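You operate a simulated robot arm through the tools that you are given. There is no shell and no other tool.

You are at the controls of a simulated robot arm. One attempt, no reset.

JOB
Fork the 200 g weight on to spot one, then spot five, and set the green slider.
Fine: the weight and the white fork lie on the white board; store each reading once; good if they differ by 0.02 g at most, else adjust; fork the weight back where it stood and lay the fork back; the other weights stay in the corner box. Other keys and knobs, the mouse and the wooden box on the rollers stay as they are.

Only the result counts: the job must be done as asked and must still hold three seconds after the hand-in. Knocking over, shifting, dropping, spilling or breaking anything else fails it.

ROBOT AND FRAMES
A 7-joint arm with a two-finger parallel gripper, fixed in place. Base frame: the origin is at the foot of the arm, x ahead of it, y to its left, z up. Units: m, degrees, N and s.
With the tool pointing down near the work surface it reaches from about 0.44 to 0.92 m from the base axis. Its first joint turns from -115.0 to 115.0 degrees. Payload 3.91 kg.
Tool frame: the origin (TCP) lies between the finger pads and is the grasp point; the fingertips stand 0.03 m ahead of it; z points along the fingers, y is the line along which they close. Largest opening 0.11 m; finger width 0.02, thickness 0.01; the body of the gripper, 0.048 by 0.112 m, starts 0.055 m behind the TCP.
Orientation is told as [roll, pitch, yaw] about the base's x, y, z axes, in that order, counted from this pose: with the fingers straight down and closing along the base's y, the tool's x points along the base's -x, its y along +y and its z along -z.

CONTROLS
- The arm moves only by the tool jog_arm. Its argument "commands" is a list of rows, each an object (a shift or turn left out is 0, a gripper value left out holds the last) with "translation": the shift along the tool's x, y, z in m, a list of three; "dr": the turn, a rotation vector about the tool's x, y, z in degrees, a list of three. In form: [{"translation": [dx, dy, dz], "dr": [ax, ay, az]}, ...]. A call has 1 to 20 rows; each row shifts and turns the commanded pose from where the row before left it, along the tool's axes as they then stand. "jaw" is the closure in counts, from 0 (fully open) to 255 (shut), set as the call begins (left out, the last holds). A row lasts 0.2 s, in which the tool goes at most 0.05 m and 8.6 degrees; a call with a longer step from one row to the next is refused whole, and so is a gripper value outside its range. Where a pose cannot be reached the arm comes as near as it can. A force on the tool above 40 N (or 10 N above the force at the start of the call, whichever is more), or a blocked arm, ends the call early, and 0.2 s more pass. The fingers move at their own pace (about 0.153 m/s each) and stop on an object; they squeeze with about 40 N. The grip force told is the motor's: it shows also when the fingers shut on nothing. Time passes only in rows, and 0.2 s behind the last, so rows that do not move let the fingers close. It gives the time, the measured TCP pose, the force on the tool (base axes), the opening and the grip force at its end, in the units of the frame above (readings bear some noise), with the torque about the TCP (base axes, N m) and any sound that the robot's microphone picked up.
- Cameras (640 x 400 px; columns grow to the right, rows downward): "scene" is fixed at [0.2186, 0.5011, 1.3993]; the picture's right is [-0.61, -0.80, 0.00], its down [-0.65, 0.49, -0.58] and it looks along [0.46, -0.35, -0.82] (base axes); focal length 214 px, centre (320, 200). "wrist" rides on the gripper at [0.072, 0.017, -0.103] in the tool frame; the picture's right is [-0.23, 0.97, 0.00], its down [-0.76, -0.18, -0.62] and it looks along [-0.61, -0.14, 0.78] (tool axes); focal length 222 px, centre (320, 200). There is no depth. A picture from a camera that has moved, and an enlarged one, comes with that camera's place and axes in the base frame and with its lens.
- capture(camera): a new picture of that camera. No time passes.
- raise_lower(by): slides the trunk up (or, below 0, down) by that many m; the arm rides with it, the base frame stays. It gives what a move gives, with no picture.
- enlarge(camera, box): a new picture of the part [left, top, right, bottom] of that camera's present view, enlarged. No time passes.
- close_job(): hands the job in; it is judged then, once.

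Nothing tells you positions but the pictures and the camera data. Unless the task says otherwise, let go and move clear before handing in.

The tools are called after "Request:" as a command line: name --argument value ..., lists and objects as JSON in quotes. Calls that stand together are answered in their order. jog_arm: Moves the arm, as the interface text tells. Its arguments: {"type":"object","properties":{"commands":{"type":"array","items":{"type":"object","properties":{"translation":{"type":"array","items":{"type":"number"}},"dr":{"type":"array","items":{"type":"number"}}}}},"jaw":{"type":"number"}},"required":["commands"]} The other tools are called the same way: raise_lower (by) slides the trunk up or down; capture (camera) takes a picture; enlarge (camera, box) takes an enlarged picture of a part of a camera's view; close_job () hands the job in.

At the start:

```text
t: 0.0
ee_pos: [0.5125, 0.1121, 1.2327]
tcp_rot: [0.0, 0.0, 0.0]
ft_force: [-0.6, 0.3, -0.5]
torque: [0.0, 0.02, 0.01]
width: 0.1101
grip_force: 0.2
trunk travel left (down, up): [-0.675, 0.315]
```

scene: 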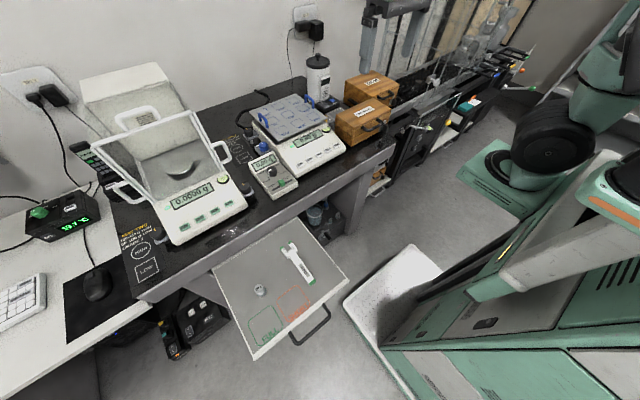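
wrist: 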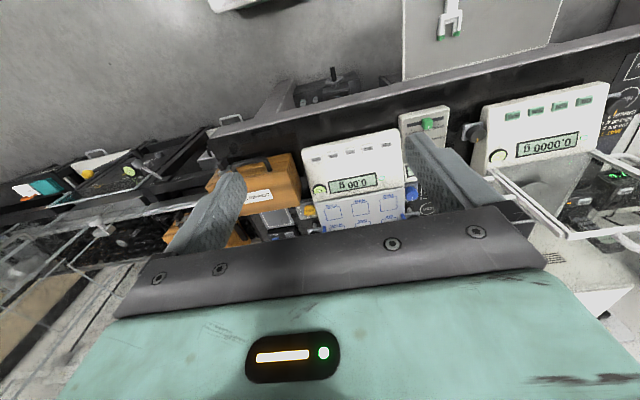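

I see a bench with two balances (one with a draft shield, one with a pan with printed spots), a small unit with a green slider between them, and a pull-out white board with a weight and a white fork. I'll enlarge the parts to read them before moving anything.

Request:
enlarge --camera "scene" --box '[230, 80, 350, 200]'

Request:
enlarge --camera "scene" --box '[200, 210, 360, 370]'

Request:
enlarge --camera "scene" --box '[70, 50, 260, 290]'

Request:
enlarge --camera "scene" --box '[330, 40, 540, 170]'

Request:
enlarge --camera "wrist" --box '[280, 80, 500, 240]'

```text
3.33 times, centred on (290, 140) of scene
camera zoom: at [0.2186, 0.5011, 1.3993], right [-0.61, -0.8, 0.0], down [-0.65, 0.49, -0.58], along [0.46, -0.35, -0.82], focal length 715 px, centre (420, 400)
```

zoom: 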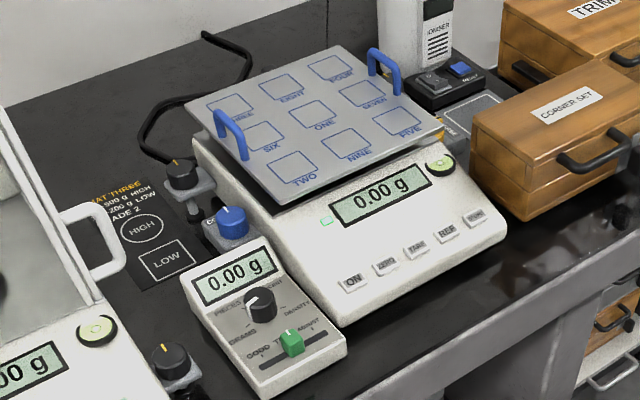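

```text
2.50 times, centred on (280, 290) of scene
camera zoom: at [0.2186, 0.5011, 1.3993], right [-0.61, -0.8, 0.0], down [-0.65, 0.49, -0.58], along [0.46, -0.35, -0.82], focal length 536 px, centre (420, -25)
```

zoom: 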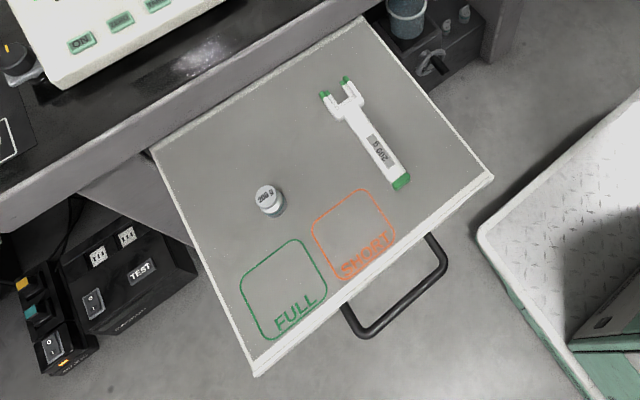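

```text
1.67 times, centred on (165, 170) of scene
camera zoom: at [0.2186, 0.5011, 1.3993], right [-0.61, -0.8, 0.0], down [-0.65, 0.49, -0.58], along [0.46, -0.35, -0.82], focal length 358 px, centre (578, 250)
```

zoom: 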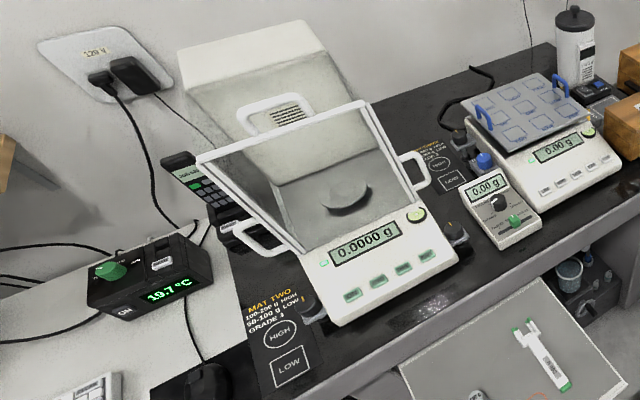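

```text
3.05 times, centred on (435, 105) of scene
camera zoom: at [0.2186, 0.5011, 1.3993], right [-0.61, -0.8, 0.0], down [-0.65, 0.49, -0.58], along [0.46, -0.35, -0.82], focal length 654 px, centre (-30, 490)
```

zoom: 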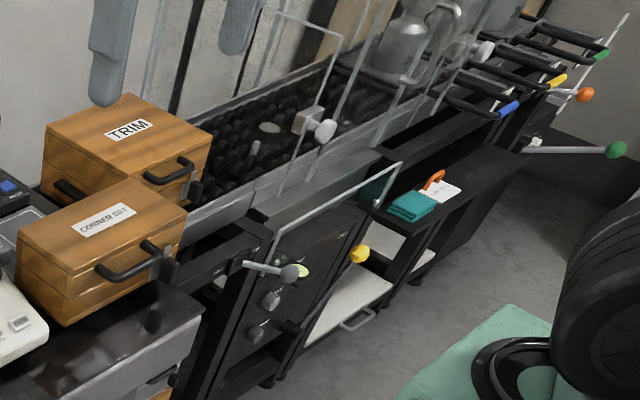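

```text
2.50 times, centred on (390, 160) of wrist
camera zoom: at [0.4394, 0.1289, 1.3365], right [0.23, 0.97, 0.0], down [0.76, -0.18, 0.62], along [0.61, -0.14, -0.78], focal length 555 px, centre (145, 300)
```

zoom: 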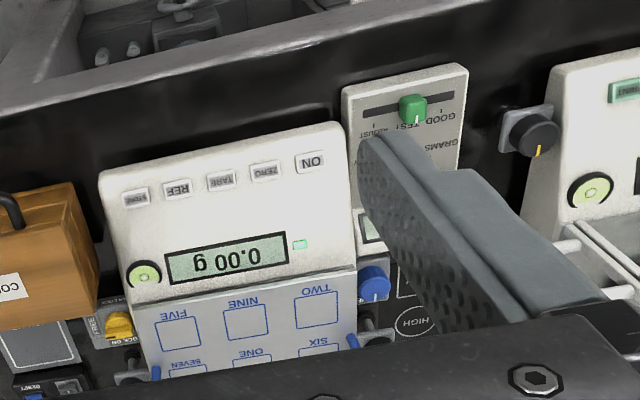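

The board looks to be at about z 0.72 and the pan near (0.87, 0.15, 0.92), with the fork lying roughly along x at y 0.42. I'll zoom in on the labels and keys next.

Request:
enlarge --camera "scene" --box '[240, 140, 300, 200]'

Request:
enlarge --camera "scene" --box '[285, 120, 345, 180]'

Request:
enlarge --camera "scene" --box '[245, 85, 325, 145]'

Request:
enlarge --camera "scene" --box '[235, 270, 285, 310]'

Request:
enlarge --camera "scene" --box '[270, 230, 330, 290]'

Request:
enlarge --camera "wrist" --box '[300, 130, 460, 230]'

```text
6.67 times, centred on (270, 170) of scene
camera zoom: at [0.2186, 0.5011, 1.3993], right [-0.61, -0.8, 0.0], down [-0.65, 0.49, -0.58], along [0.46, -0.35, -0.82], focal length 1430 px, centre (653, 400)
```

zoom: 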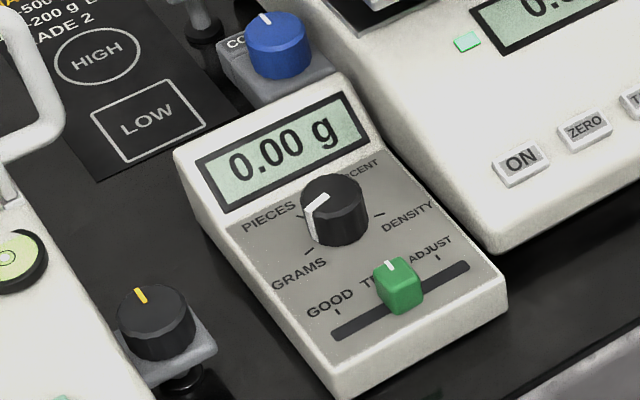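

```text
6.67 times, centred on (315, 150) of scene
camera zoom: at [0.2186, 0.5011, 1.3993], right [-0.61, -0.8, 0.0], down [-0.65, 0.49, -0.58], along [0.46, -0.35, -0.82], focal length 1430 px, centre (353, 533)
```

zoom: 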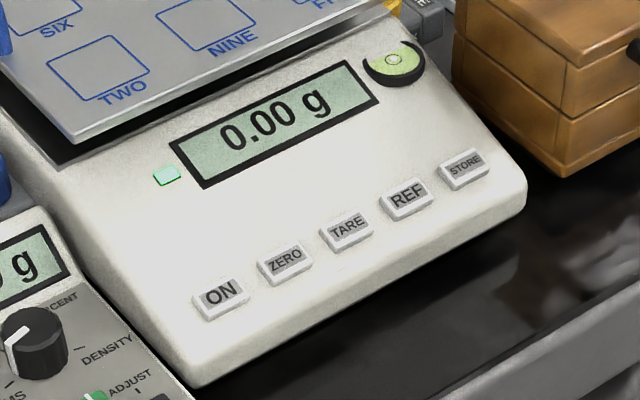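

```text
6.67 times, centred on (285, 115) of scene
camera zoom: at [0.2186, 0.5011, 1.3993], right [-0.61, -0.8, 0.0], down [-0.65, 0.49, -0.58], along [0.46, -0.35, -0.82], focal length 1430 px, centre (553, 767)
```

zoom: 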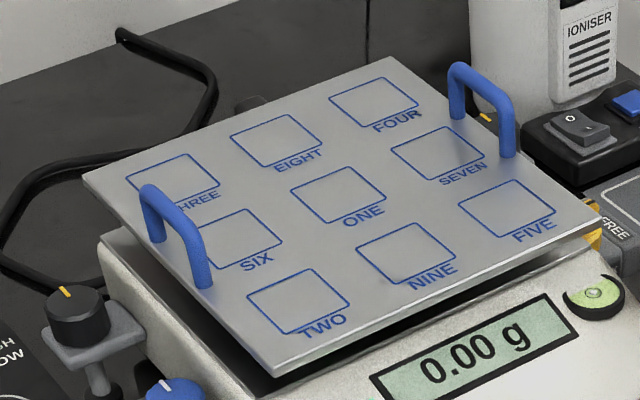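

```text
10.00 times, centred on (260, 290) of scene
camera zoom: at [0.2186, 0.5011, 1.3993], right [-0.61, -0.8, 0.0], down [-0.65, 0.49, -0.58], along [0.46, -0.35, -0.82], focal length 2145 px, centre (920, -700)
```

zoom: 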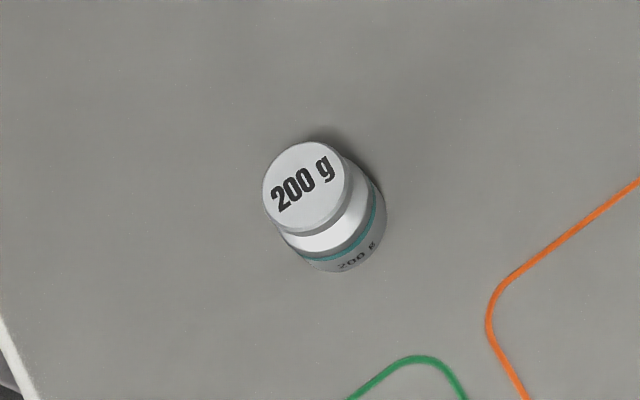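

```text
6.67 times, centred on (300, 260) of scene
camera zoom: at [0.2186, 0.5011, 1.3993], right [-0.61, -0.8, 0.0], down [-0.65, 0.49, -0.58], along [0.46, -0.35, -0.82], focal length 1430 px, centre (453, -200)
```

zoom: 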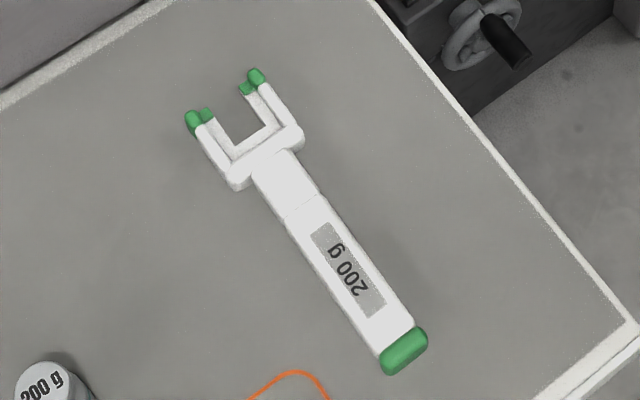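

```text
4.00 times, centred on (380, 180) of wrist
camera zoom: at [0.4394, 0.1289, 1.3365], right [0.23, 0.97, 0.0], down [0.76, -0.18, 0.62], along [0.61, -0.14, -0.78], focal length 888 px, centre (80, 280)
```

zoom: 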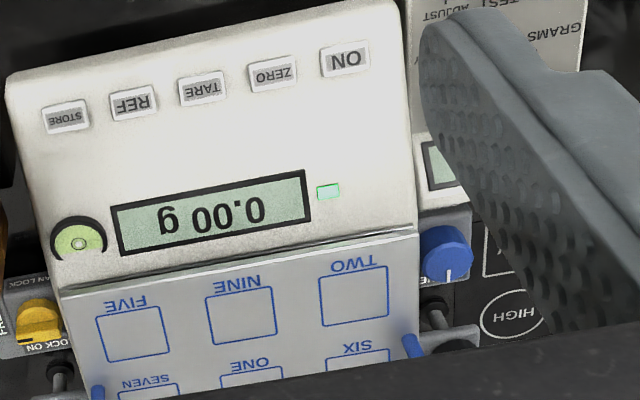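

The store key is the right-most key on the balance, and the slider sits at TEST between GOOD and ADJUST. I'll move the arm above the white board to see the weight and fork close up.

Request:
jog_arm --commands '[{"translation": [0.00625, 0.0338, 0.0233]}, {"translation": [0.00625, 0.0338, 0.0233]}, {"translation": [0.00625, 0.0338, 0.0233]}, {"translation": [0.00625, 0.0338, 0.0233]}, {"translation": [0.00625, 0.0338, 0.0233]}, {"translation": [0.00625, 0.0338, 0.0233]}, {"translation": [0.00625, 0.0338, 0.0233]}, {"translation": [0.00625, 0.0338, 0.0233]}, {"translation": [0.00625, 0.0338, 0.0233]}, {"translation": [0.00625, 0.0338, 0.0233]}]' --jaw 0

Request:
capture --camera "wrist"

Request:
capture --camera "scene"

```text
t: 2.2
ee_pos: [0.4524, 0.4513, 1.0005]
tcp_rot: [0.0, 0.0, -0.1]
ft_force: [-0.2, -0.7, 0.3]
torque: [0.02, -0.03, 0.0]
width: 0.1099
grip_force: 0.1
trunk travel left (down, up): [-0.675, 0.315]
```

```text
taken
camera wrist: at [0.3786, 0.4679, 1.1039], right [0.23, 0.97, 0.0], down [0.76, -0.18, 0.62], along [0.61, -0.14, -0.78], focal length 222 px, centre (320, 200)
```

wrist: 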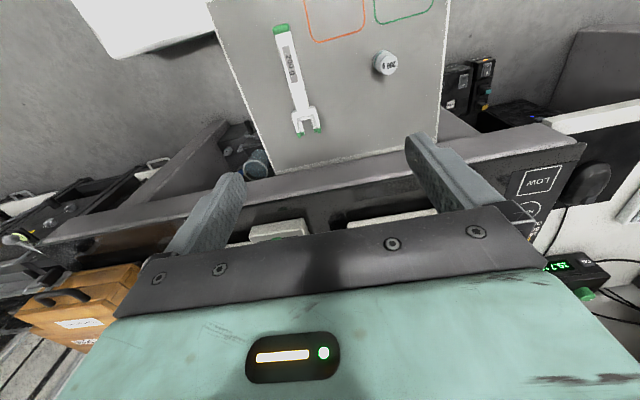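

```text
taken
```

scene: 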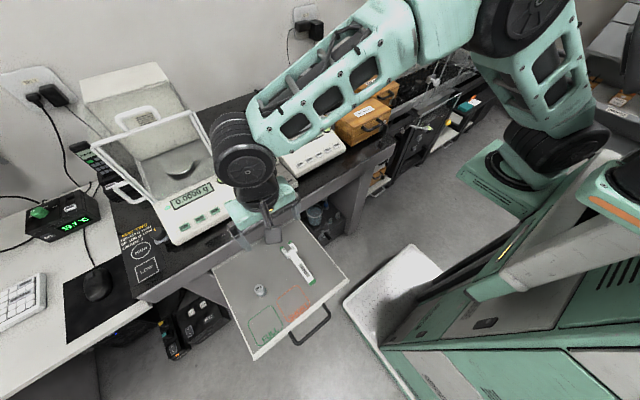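

Weight is at about (0.44, 0.55) and the fork runs along x from 0.37 to 0.525 at y 0.416. I'll drop back and lower to get a close view of both.

Request:
jog_arm --commands '[{"translation": [0.023, 0.009, 0.0375]}, {"translation": [0.023, 0.009, 0.0375]}, {"translation": [0.023, 0.009, 0.0375]}, {"translation": [0.023, 0.009, 0.0375]}]'

Request:
capture --camera "wrist"

Request:
enlarge --camera "wrist" --box '[190, 40, 350, 200]'

Request:
enlarge --camera "wrist" --box '[340, 40, 460, 160]'

```text
t: 3.2
ee_pos: [0.3616, 0.4847, 0.8488]
tcp_rot: [0.0, 0.0, -0.1]
ft_force: [0.6, -0.7, 0.6]
torque: [0.03, 0.04, -0.05]
width: 0.1101
grip_force: 0.0
trunk travel left (down, up): [-0.675, 0.315]
```

```text
taken
camera wrist: at [0.2874, 0.5011, 0.9519], right [0.23, 0.97, 0.0], down [0.76, -0.18, 0.62], along [0.61, -0.14, -0.78], focal length 222 px, centre (320, 200)
```

wrist: 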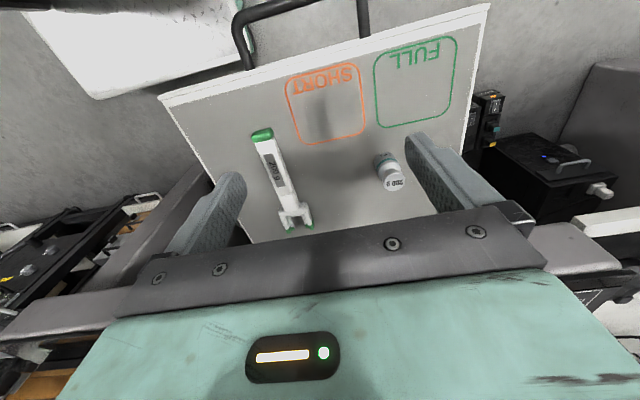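

```text
2.50 times, centred on (270, 120) of wrist
camera zoom: at [0.2874, 0.5011, 0.9519], right [0.23, 0.97, 0.0], down [0.76, -0.18, 0.62], along [0.61, -0.14, -0.78], focal length 555 px, centre (445, 400)
```

zoom: 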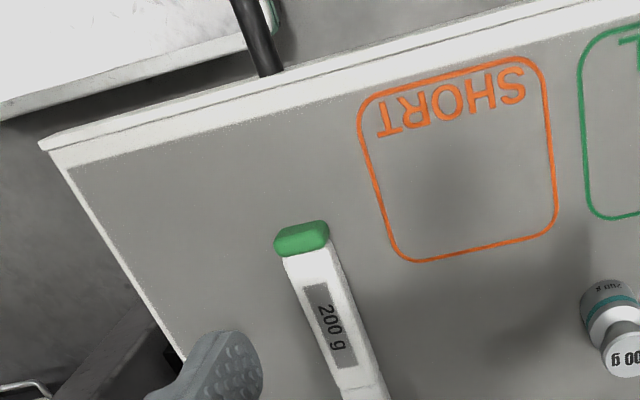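

```text
3.33 times, centred on (400, 100) of wrist
camera zoom: at [0.2874, 0.5011, 0.9519], right [0.23, 0.97, 0.0], down [0.76, -0.18, 0.62], along [0.61, -0.14, -0.78], focal length 740 px, centre (53, 533)
```

zoom: 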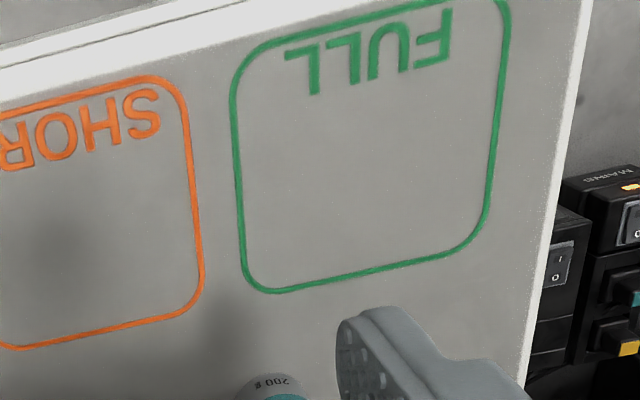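

Request:
enlarge --camera "wrist" --box '[365, 140, 425, 200]'

Request:
enlarge --camera "wrist" --box '[240, 115, 340, 235]'

```text
6.67 times, centred on (395, 170) of wrist
camera zoom: at [0.2874, 0.5011, 0.9519], right [0.23, 0.97, 0.0], down [0.76, -0.18, 0.62], along [0.61, -0.14, -0.78], focal length 1481 px, centre (-180, 400)
```

zoom: 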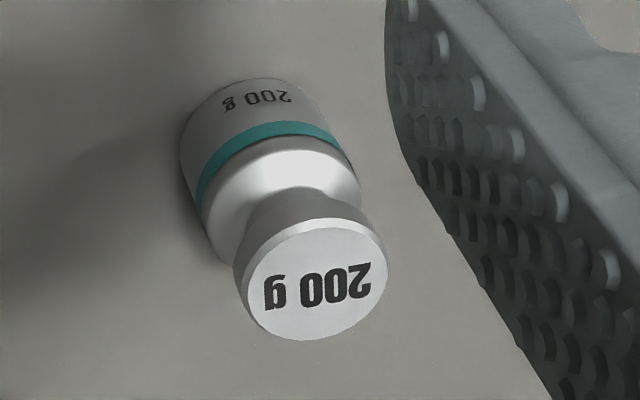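

```text
3.33 times, centred on (290, 175) of wrist
camera zoom: at [0.2874, 0.5011, 0.9519], right [0.23, 0.97, 0.0], down [0.76, -0.18, 0.62], along [0.61, -0.14, -0.78], focal length 740 px, centre (420, 283)
```

zoom: 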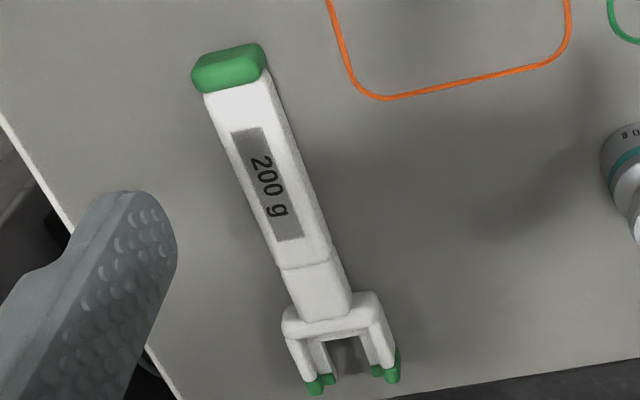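

I can see the weight is a knobbed type with a neck and the fork has two tines with green pads. I'll tilt the tool forward to get a near side-on view of both for heights.

Request:
jog_arm --commands '[{"translation": [0.0159, 0.0118, 0.0273]}, {"translation": [0.0159, 0.0118, 0.0273]}, {"translation": [0.0159, 0.0118, 0.0273]}, {"dr": [0, -7.5, 0]}, {"dr": [0, -7.5, 0]}, {"dr": [0, -7.5, 0]}, {"dr": [0, -7.5, 0]}]'

Request:
capture --camera "wrist"

Request:
enlarge --camera "wrist" --box '[320, 150, 420, 250]'

Request:
enlarge --camera "wrist" --box '[200, 130, 320, 250]'

```text
t: 5.0
ee_pos: [0.3757, 0.4973, 0.7772]
tcp_rot: [-1.1, -29.8, -6.3]
ft_force: [-1.2, 0.1, -0.2]
torque: [0.01, 0.01, -0.01]
width: 0.1098
grip_force: 0.0
trunk travel left (down, up): [-0.675, 0.315]
stopped in row 7: the arm was blocked; the commanded pose is now the measured one
```

```text
taken
camera wrist: at [0.2632, 0.5282, 0.83], right [0.31, 0.95, 0.1], down [0.33, -0.2, 0.92], along [0.89, -0.26, -0.37], focal length 222 px, centre (320, 200)
```

wrist: 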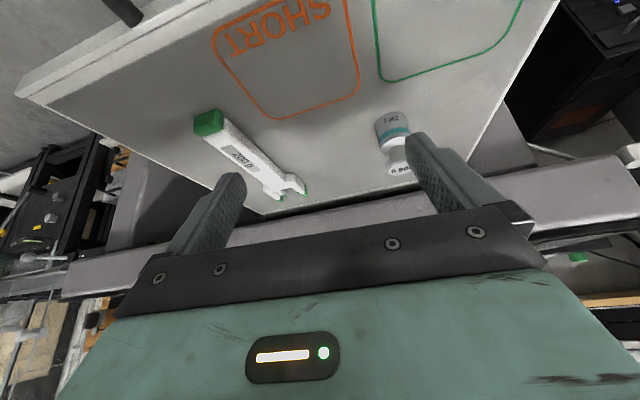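

```text
4.00 times, centred on (370, 200) of wrist
camera zoom: at [0.2632, 0.5282, 0.83], right [0.31, 0.95, 0.1], down [0.33, -0.2, 0.92], along [0.89, -0.26, -0.37], focal length 888 px, centre (120, 200)
```

zoom: 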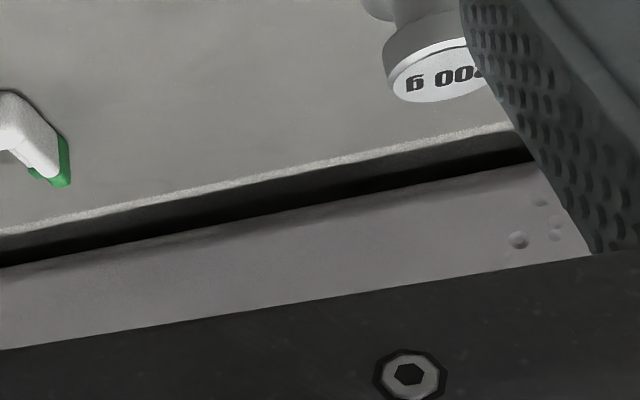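

```text
3.33 times, centred on (260, 190) of wrist
camera zoom: at [0.2632, 0.5282, 0.83], right [0.31, 0.95, 0.1], down [0.33, -0.2, 0.92], along [0.89, -0.26, -0.37], focal length 740 px, centre (520, 233)
```

zoom: 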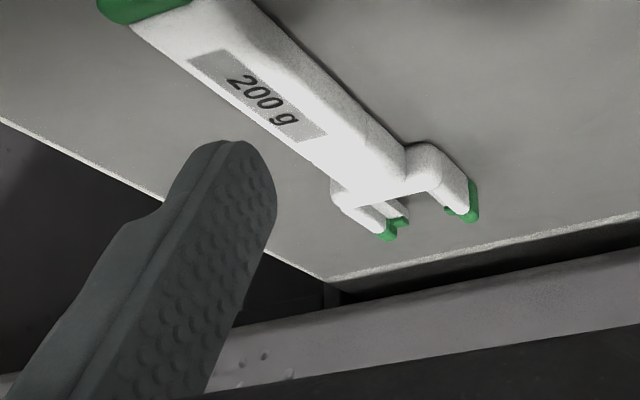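

The arm hit its limit a little early but this pose gives a useful low view. I'll zoom into the weight and fork.

Request:
enlarge --camera "wrist" --box '[360, 95, 430, 185]'

Request:
enlarge --camera "wrist" --box '[185, 100, 315, 210]'

```text
4.44 times, centred on (395, 140) of wrist
camera zoom: at [0.2632, 0.5282, 0.83], right [0.31, 0.95, 0.1], down [0.33, -0.2, 0.92], along [0.89, -0.26, -0.37], focal length 987 px, centre (-13, 467)
```

zoom: 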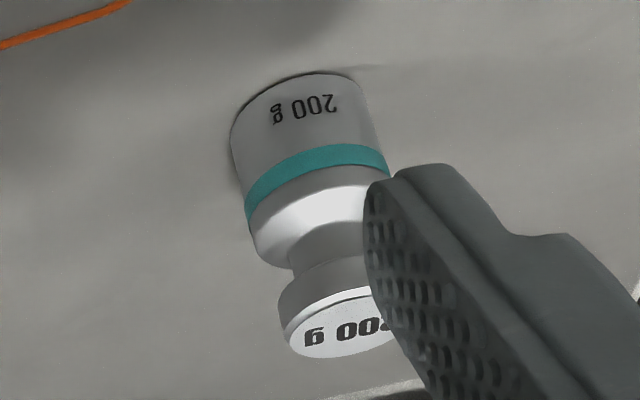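

```text
3.64 times, centred on (250, 155) of wrist
camera zoom: at [0.2632, 0.5282, 0.83], right [0.31, 0.95, 0.1], down [0.33, -0.2, 0.92], along [0.89, -0.26, -0.37], focal length 808 px, centre (574, 364)
```

zoom: 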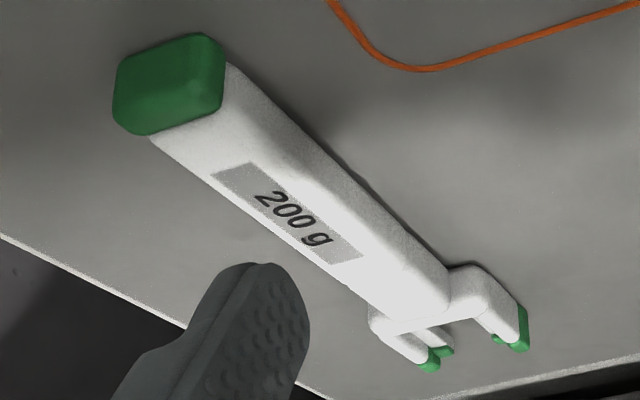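

I'm refining the height of the board and weight, so I need matched close-ups of the same board marks from both cameras.

Request:
enlarge --camera "scene" --box '[240, 270, 320, 350]'

Request:
enlarge --camera "wrist" --box '[200, 0, 380, 130]'

Request:
enlarge --camera "wrist" --box '[360, 0, 540, 110]'

Request:
enlarge --camera "wrist" --box '[370, 140, 420, 190]'

```text
5.00 times, centred on (280, 310) of scene
camera zoom: at [0.2186, 0.5011, 1.3993], right [-0.61, -0.8, 0.0], down [-0.65, 0.49, -0.58], along [0.46, -0.35, -0.82], focal length 1072 px, centre (520, -350)
```

zoom: 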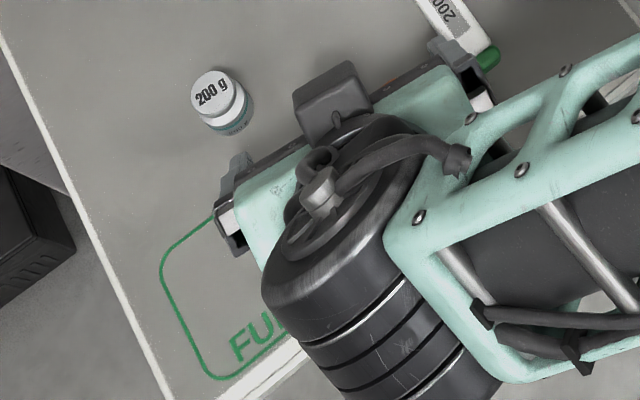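

```text
3.08 times, centred on (290, 65) of wrist
camera zoom: at [0.2632, 0.5282, 0.83], right [0.31, 0.95, 0.1], down [0.33, -0.2, 0.92], along [0.89, -0.26, -0.37], focal length 684 px, centre (412, 615)
```

zoom: 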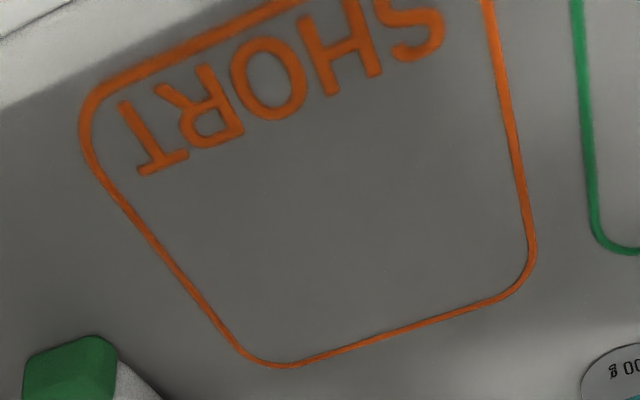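

```text
3.56 times, centred on (450, 55) of wrist
camera zoom: at [0.2632, 0.5282, 0.83], right [0.31, 0.95, 0.1], down [0.33, -0.2, 0.92], along [0.89, -0.26, -0.37], focal length 790 px, centre (-142, 716)
```

zoom: 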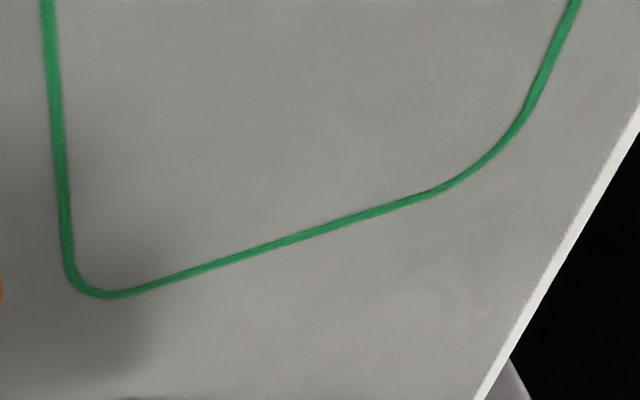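

```text
8.00 times, centred on (395, 165) of wrist
camera zoom: at [0.2632, 0.5282, 0.83], right [0.31, 0.95, 0.1], down [0.33, -0.2, 0.92], along [0.89, -0.26, -0.37], focal length 1777 px, centre (-280, 480)
```

zoom: 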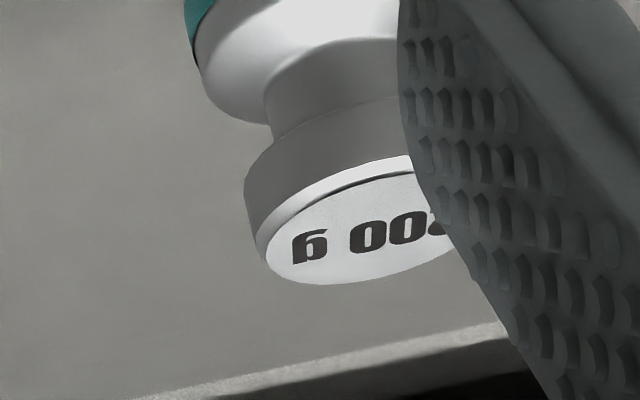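

The board is at about z 0.69, and the weight's knob top at about z 0.739. I'll right the tool and look at the fork from above, close up.

Request:
jog_arm --commands '[{"translation": [-0.025, 0, -0.043]}, {"dr": [-0.68, 7.43, -1.61]}, {"dr": [-0.68, 7.43, -1.61]}, {"dr": [-0.68, 7.43, -1.61]}, {"dr": [-0.68, 7.43, -1.61]}, {"translation": [-0.008, -0.0324, 0.0057]}, {"translation": [-0.008, -0.0324, 0.0057]}, {"translation": [-0.008, -0.0324, 0.0057]}, {"translation": [0, 0, 0]}]'

Request:
capture --camera "wrist"

Request:
enlarge --camera "wrist" --box '[240, 60, 400, 240]'

```text
t: 6.0
ee_pos: [0.2611, 0.435, 0.7348]
tcp_rot: [-13.0, -6.6, 10.4]
ft_force: [-0.2, 0.4, 0.7]
torque: [0.01, -0.02, 0.0]
width: 0.1098
grip_force: 0.1
trunk travel left (down, up): [-0.675, 0.315]
stopped in row 5: the arm was blocked; the commanded pose is now the measured one
```

```text
taken
camera wrist: at [0.1711, 0.4588, 0.8228], right [0.08, 0.98, -0.19], down [0.68, 0.09, 0.73], along [0.73, -0.18, -0.65], focal length 222 px, centre (320, 200)
```

wrist: 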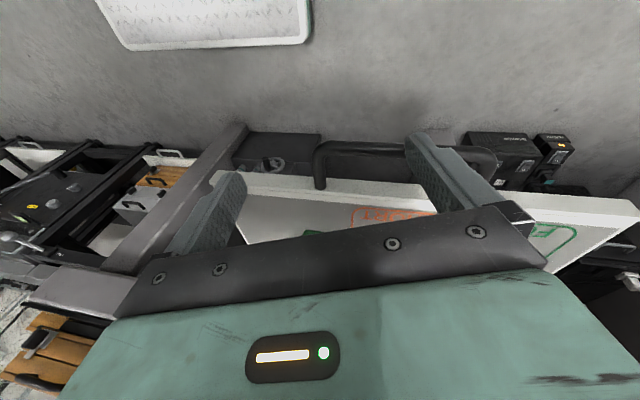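

```text
2.22 times, centred on (320, 150) of wrist
camera zoom: at [0.1711, 0.4588, 0.8228], right [0.08, 0.98, -0.19], down [0.68, 0.09, 0.73], along [0.73, -0.18, -0.65], focal length 494 px, centre (320, 311)
```

zoom: 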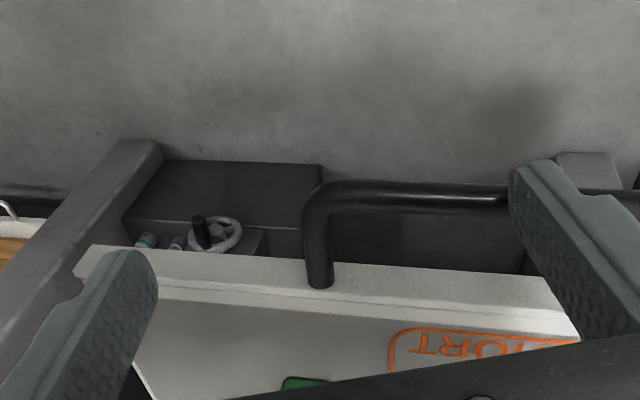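

The arm ran into its own limits while righting and ended close in by the drawer handle, touching nothing (forces are near zero). I'll raise it straight up in small steps, then fix the orientation.

Request:
jog_arm --commands '[{"translation": [-0.0023, -0.0045, -0.0193]}, {"translation": [-0.0023, -0.0045, -0.0193]}, {"translation": [-0.0023, -0.0045, -0.0193]}]'

Request:
capture --camera "scene"

```text
t: 6.5
ee_pos: [0.2684, 0.4243, 0.733]
tcp_rot: [-14.4, -7.1, 10.4]
ft_force: [-0.8, 20.8, 35.0]
torque: [2.93, -0.14, 0.11]
width: 0.11
grip_force: 0.0
trunk travel left (down, up): [-0.675, 0.315]
stopped in row 2: the force on the tool passed its limit at 51 N (the readings are from after the stop); the commanded pose is now the measured one
```

```text
taken
```

scene: 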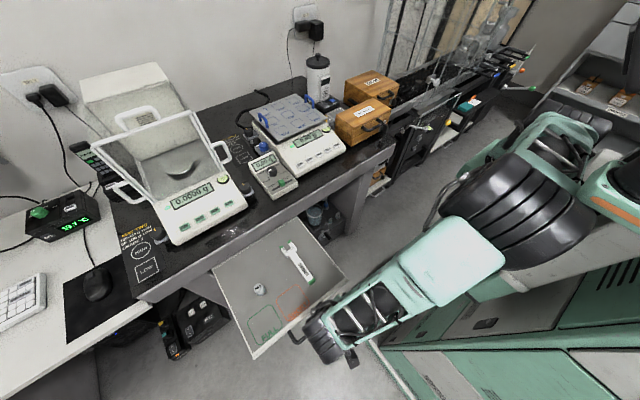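

There's a contact force of about 40 N now, so I must see what is touching before moving further.

Request:
enlarge --camera "scene" --box '[260, 260, 400, 380]'

Request:
capture --camera "wrist"

Request:
enlarge --camera "wrist" --box '[380, 100, 560, 220]'

```text
3.33 times, centred on (330, 320) of scene
camera zoom: at [0.2186, 0.5011, 1.3993], right [-0.61, -0.8, 0.0], down [-0.65, 0.49, -0.58], along [0.46, -0.35, -0.82], focal length 715 px, centre (287, -200)
```

zoom: 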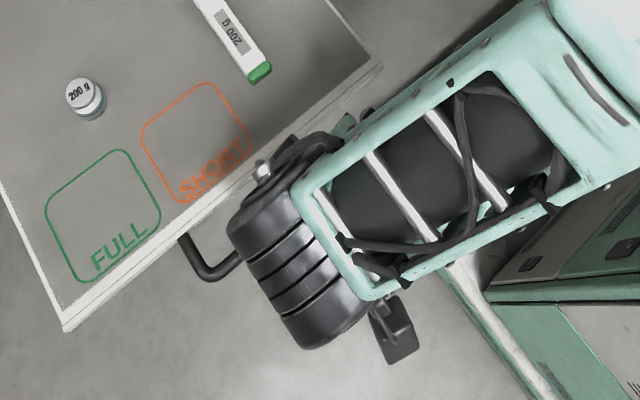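

```text
taken
camera wrist: at [0.1769, 0.4507, 0.819], right [0.08, 0.97, -0.21], down [0.67, 0.11, 0.74], along [0.74, -0.2, -0.64], focal length 222 px, centre (320, 200)
```

wrist: 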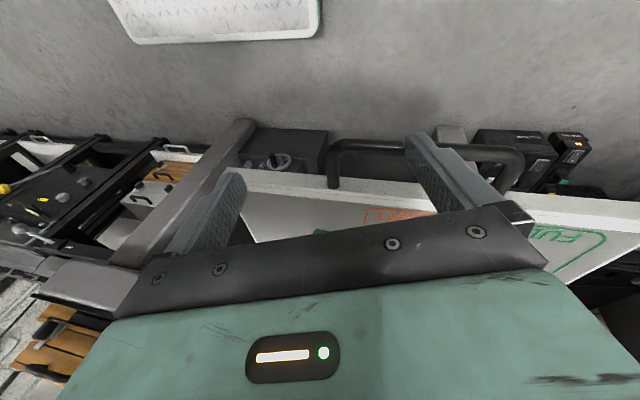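

```text
3.33 times, centred on (470, 160) of wrist
camera zoom: at [0.1769, 0.4507, 0.819], right [0.08, 0.97, -0.21], down [0.67, 0.11, 0.74], along [0.74, -0.2, -0.64], focal length 740 px, centre (-180, 333)
```

zoom: 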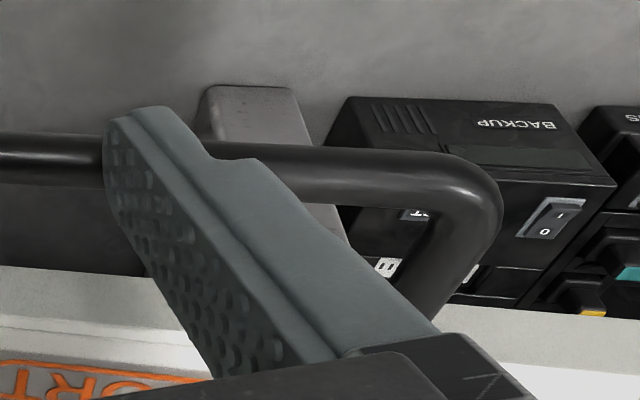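

The left fingertip is resting on the drawer handle and pressing down on it (the force on the tool is upward). Raising the trunk lifts the whole arm straight off, so I'll do that in a small step first.

Request:
raise_lower --by 0.03

```text
t: 7.3
ee_pos: [0.2677, 0.4244, 0.7616]
tcp_rot: [-14.7, -6.7, 10.4]
ft_force: [0.1, 0.2, 0.4]
torque: [-0.01, 0.0, -0.02]
width: 0.1101
grip_force: 0.0
trunk travel left (down, up): [-0.705, 0.285]
```

That freed it: forces are back to zero. I'll raise further to get room, then check the drawer, fork and weight are still where they were.

Request:
raise_lower --by 0.2

Request:
capture --camera "scene"

Request:
enlarge --camera "scene" --box '[200, 210, 360, 370]'

```text
t: 9.4
ee_pos: [0.2665, 0.4244, 0.9612]
tcp_rot: [-14.7, -6.8, 10.5]
ft_force: [-0.4, -1.0, 0.6]
torque: [-0.02, 0.02, -0.01]
width: 0.11
grip_force: 0.1
trunk travel left (down, up): [-0.905, 0.085]
```

```text
taken
```

scene: 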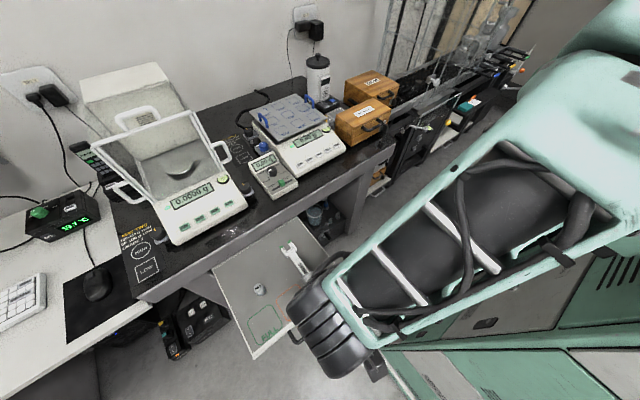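

```text
2.50 times, centred on (280, 290) of scene
camera zoom: at [0.2186, 0.5011, 1.3993], right [-0.61, -0.8, 0.0], down [-0.65, 0.49, -0.58], along [0.46, -0.35, -0.82], focal length 536 px, centre (420, -25)
```

zoom: 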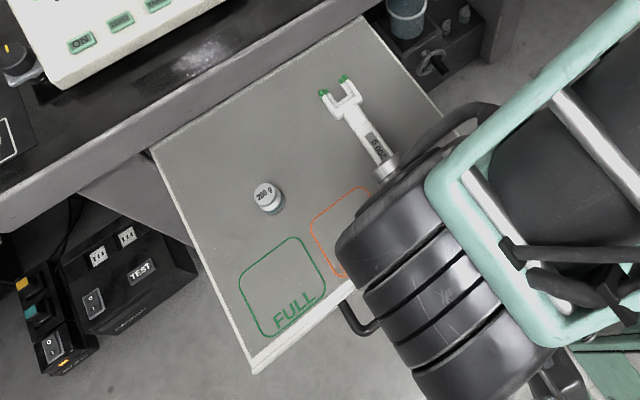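

The drawer may have been nudged by a hair. I'll repeat the exact same zooms as at the start to measure any shift.

Request:
enlarge --camera "scene" --box '[235, 270, 285, 310]'

Request:
enlarge --camera "scene" --box '[270, 230, 330, 290]'

```text
10.00 times, centred on (260, 290) of scene
camera zoom: at [0.2186, 0.5011, 1.3993], right [-0.61, -0.8, 0.0], down [-0.65, 0.49, -0.58], along [0.46, -0.35, -0.82], focal length 2145 px, centre (920, -700)
```

zoom: 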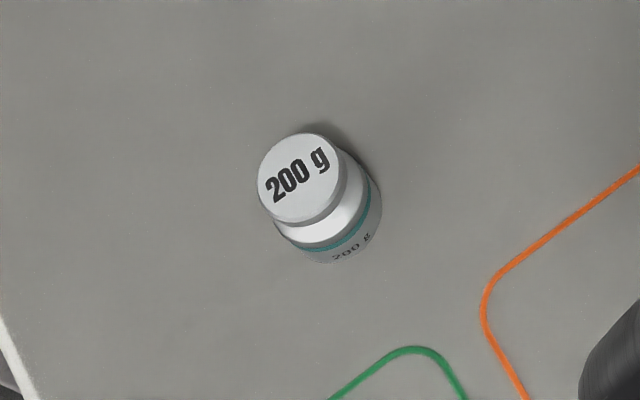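

```text
6.67 times, centred on (300, 260) of scene
camera zoom: at [0.2186, 0.5011, 1.3993], right [-0.61, -0.8, 0.0], down [-0.65, 0.49, -0.58], along [0.46, -0.35, -0.82], focal length 1430 px, centre (453, -200)
```

zoom: 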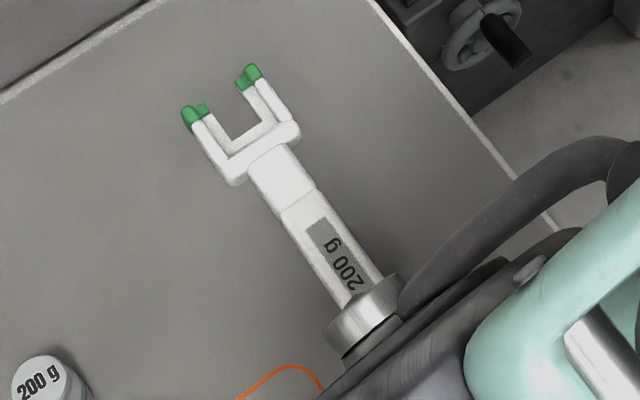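

The drawer has been pushed in by roughly 3 mm; nothing on it moved relative to it. I'll first get the arm back to a clean pose by moving it up and outward.

Request:
jog_arm --commands '[{"translation": [-0.0219, -0.008, -0.016]}, {"translation": [-0.0219, -0.008, -0.016]}, {"translation": [-0.0219, -0.008, -0.016]}, {"translation": [-0.0219, -0.008, -0.016]}]'

```text
t: 10.5
ee_pos: [0.2896, 0.3792, 0.9603]
tcp_rot: [-24.0, -4.6, 17.2]
ft_force: [0.0, -0.5, 0.0]
torque: [0.01, 0.02, 0.03]
width: 0.1101
grip_force: 0.1
trunk travel left (down, up): [-0.905, 0.085]
stopped in row 4: the arm was blocked; the commanded pose is now the measured one
```

The arm isn't tracking well in this folded posture. I'll look at its posture before choosing the way out.

Request:
capture --camera "scene"

Request:
capture --camera "wrist"

```text
taken
```

scene: 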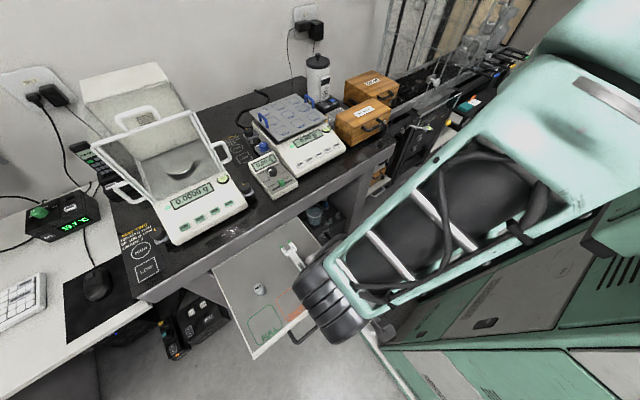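

```text
taken
camera wrist: at [0.1976, 0.4098, 1.0418], right [-0.02, 0.93, -0.38], down [0.65, 0.3, 0.7], along [0.76, -0.23, -0.61], focal length 222 px, centre (320, 200)
```

wrist: 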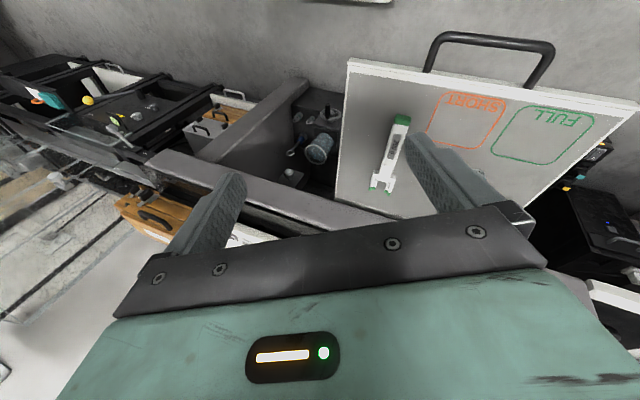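

Request:
jog_arm --commands '[{"translation": [-0.0016, -0.0081, -0.0182]}, {"translation": [-0.0016, -0.0081, -0.0182]}]'

```text
t: 11.3
ee_pos: [0.2962, 0.342, 0.9592]
tcp_rot: [-29.5, -3.2, 17.3]
ft_force: [-0.2, 0.5, 0.5]
torque: [-0.01, 0.0, 0.02]
width: 0.1101
grip_force: 0.0
trunk travel left (down, up): [-0.905, 0.085]
stopped in row 2: the arm was blocked; the commanded pose is now the measured one
```

The hand has drifted to its inner reach limit (about 0.45 m from the base axis), so I'll push it radially outward instead.

Request:
jog_arm --commands '[{"translation": [-0.0255, 0.0145, -0.0065]}, {"translation": [-0.0255, 0.0145, -0.0065]}, {"translation": [-0.0255, 0.0145, -0.0065]}]'

```text
t: 12.1
ee_pos: [0.3559, 0.4156, 0.959]
tcp_rot: [-28.8, -3.5, 17.2]
ft_force: [0.2, 0.1, 0.9]
torque: [0.0, 0.0, 0.03]
width: 0.1098
grip_force: 0.1
trunk travel left (down, up): [-0.905, 0.085]
```

That tracked properly. I'll go out a little further, then up, then straighten the tool.

Request:
jog_arm --commands '[{"translation": [-0.0255, 0.0145, -0.0065]}, {"translation": [-0.0255, 0.0145, -0.0065]}, {"translation": [-0.0017, -0.0148, -0.0261]}, {"translation": [-0.0017, -0.0148, -0.0261]}, {"translation": [-0.0017, -0.0148, -0.0261]}]'

```text
t: 13.3
ee_pos: [0.3966, 0.4594, 1.0514]
tcp_rot: [-28.8, -3.4, 17.3]
ft_force: [0.1, -0.2, -0.3]
torque: [-0.04, 0.04, -0.02]
width: 0.1099
grip_force: 0.1
trunk travel left (down, up): [-0.905, 0.085]
```

Request:
jog_arm --commands '[{"dr": [-5.6, 1.52, 3.22]}, {"dr": [-5.6, 1.52, 3.22]}, {"dr": [-5.6, 1.52, 3.22]}, {"dr": [-5.6, 1.52, 3.22]}, {"dr": [-5.6, 1.52, 3.22]}]'

```text
t: 14.5
ee_pos: [0.3939, 0.4595, 1.0507]
tcp_rot: [0.1, -0.1, -0.1]
ft_force: [-0.3, -0.6, -0.1]
torque: [0.01, -0.01, 0.02]
width: 0.1099
grip_force: 0.1
trunk travel left (down, up): [-0.905, 0.085]
```

The tool is vertical again. I'll raise the arm relative to the trunk and lower the trunk, so that later work happens in a comfortable posture.

Request:
jog_arm --commands '[{"translation": [0, 0, -0.04]}, {"translation": [0, 0, -0.04]}, {"translation": [0, 0, -0.04]}, {"translation": [0, 0, -0.04]}, {"translation": [0, 0, -0.04]}]'

Request:
raise_lower --by -0.23

Request:
raise_lower --by -0.15

Request:
capture --camera "scene"

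Request:
capture --camera "wrist"

```text
t: 15.7
ee_pos: [0.3949, 0.4586, 1.2515]
tcp_rot: [-0.1, -0.1, -0.1]
ft_force: [0.5, 0.1, -0.5]
torque: [-0.06, -0.01, 0.01]
width: 0.1101
grip_force: 0.1
trunk travel left (down, up): [-0.905, 0.085]
```

```text
t: 18.1
ee_pos: [0.3932, 0.458, 1.021]
tcp_rot: [-0.2, -0.3, -0.1]
ft_force: [0.5, 0.6, 0.5]
torque: [0.04, 0.0, -0.01]
width: 0.1098
grip_force: 0.1
trunk travel left (down, up): [-0.675, 0.315]
```

```text
t: 19.9
ee_pos: [0.3949, 0.4583, 0.8725]
tcp_rot: [-0.1, -0.1, 0.0]
ft_force: [0.3, 0.2, 0.2]
torque: [0.03, 0.03, 0.06]
width: 0.1097
grip_force: 0.1
trunk travel left (down, up): [-0.525, 0.465]
```

```text
taken
```

scene: 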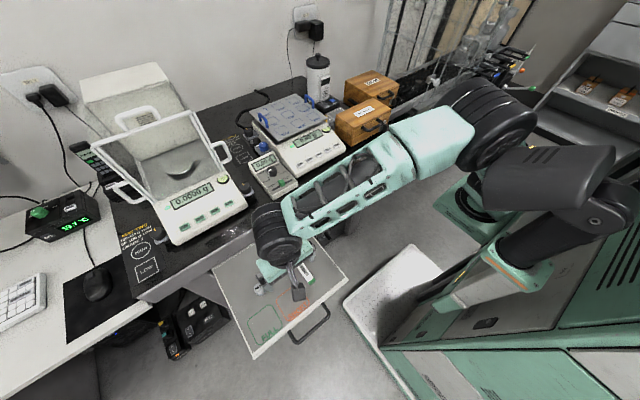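

```text
taken
camera wrist: at [0.3204, 0.4758, 0.9752], right [0.23, 0.97, 0.0], down [0.76, -0.18, 0.63], along [0.61, -0.14, -0.78], focal length 222 px, centre (320, 200)
```

wrist: 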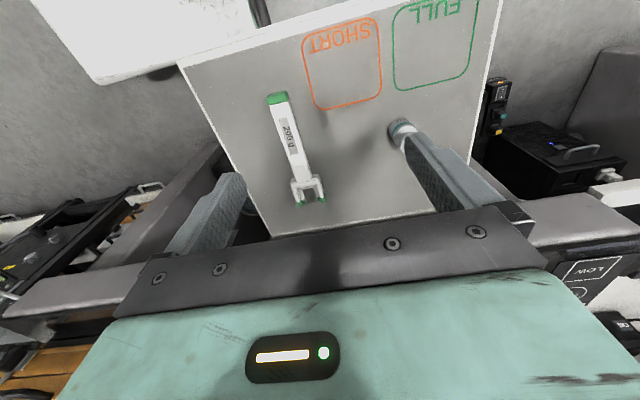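

The posture is good now. I'll zoom in on the fork and weight for exact positions.

Request:
enlarge --camera "wrist" --box '[255, 85, 345, 215]'

Request:
enlarge --camera "wrist" --box '[280, 160, 340, 215]'

```text
3.08 times, centred on (300, 150) of wrist
camera zoom: at [0.3204, 0.4758, 0.9752], right [0.23, 0.97, 0.0], down [0.76, -0.18, 0.63], along [0.61, -0.14, -0.78], focal length 684 px, centre (382, 354)
```

zoom: 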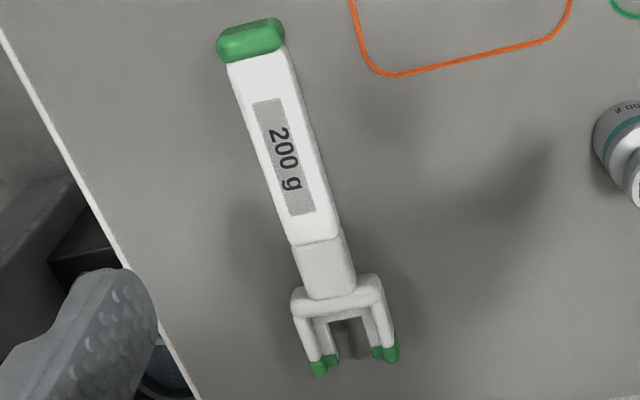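

```text
7.27 times, centred on (310, 188) of wrist
camera zoom: at [0.3204, 0.4758, 0.9752], right [0.23, 0.97, 0.0], down [0.76, -0.18, 0.63], along [0.61, -0.14, -0.78], focal length 1615 px, centre (393, 291)
```

zoom: 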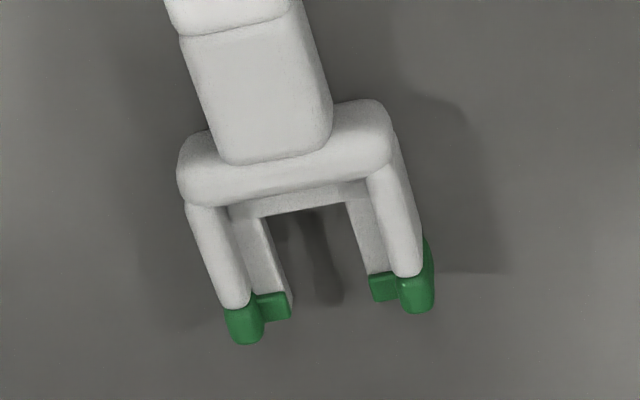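

The fork runs from x 0.372 to 0.542 at y about 0.411, with a shorter neck section near x 0.475 that suits the fingers. I'll come down over it and check alignment.

Request:
jog_arm --commands '[{"translation": [-0.02065, -0.01195, 0.02305]}, {"translation": [-0.02065, -0.01195, 0.02305]}, {"translation": [-0.02065, -0.01195, 0.02305]}, {"translation": [-0.02065, -0.01195, 0.02305]}, {"translation": [0, 0, 0]}]'

Request:
capture --camera "wrist"

Request:
enlarge --camera "wrist" --box '[210, 80, 430, 250]'

Request:
capture --camera "scene"

```text
t: 21.1
ee_pos: [0.4764, 0.4109, 0.7793]
tcp_rot: [0.0, -0.2, -0.1]
ft_force: [0.7, -0.7, 0.0]
torque: [-0.01, 0.04, -0.02]
width: 0.1102
grip_force: 0.1
trunk travel left (down, up): [-0.525, 0.465]
```

```text
taken
camera wrist: at [0.4022, 0.4282, 0.8831], right [0.23, 0.97, 0.0], down [0.76, -0.18, 0.63], along [0.61, -0.14, -0.78], focal length 222 px, centre (320, 200)
```

wrist: 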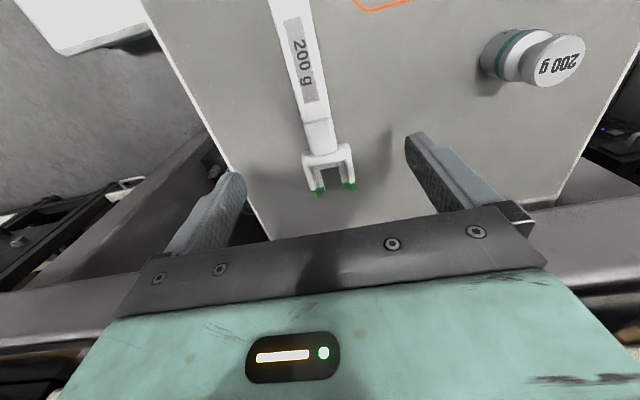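

```text
2.35 times, centred on (320, 165) of wrist
camera zoom: at [0.4022, 0.4282, 0.8831], right [0.23, 0.97, 0.0], down [0.76, -0.18, 0.63], along [0.61, -0.14, -0.78], focal length 523 px, centre (320, 282)
```

zoom: 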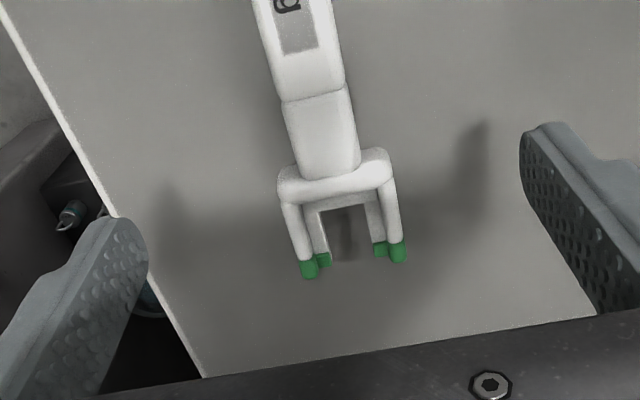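

```text
taken
```

scene: 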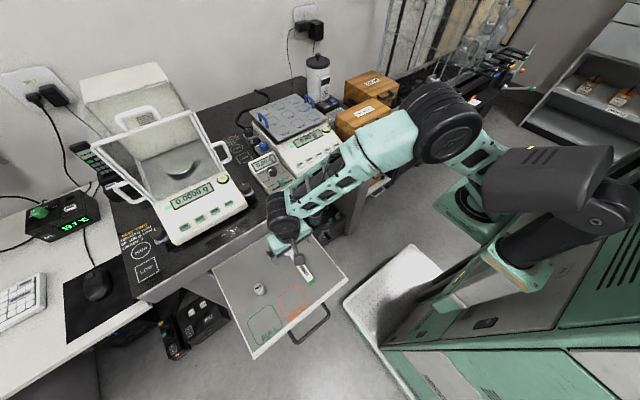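

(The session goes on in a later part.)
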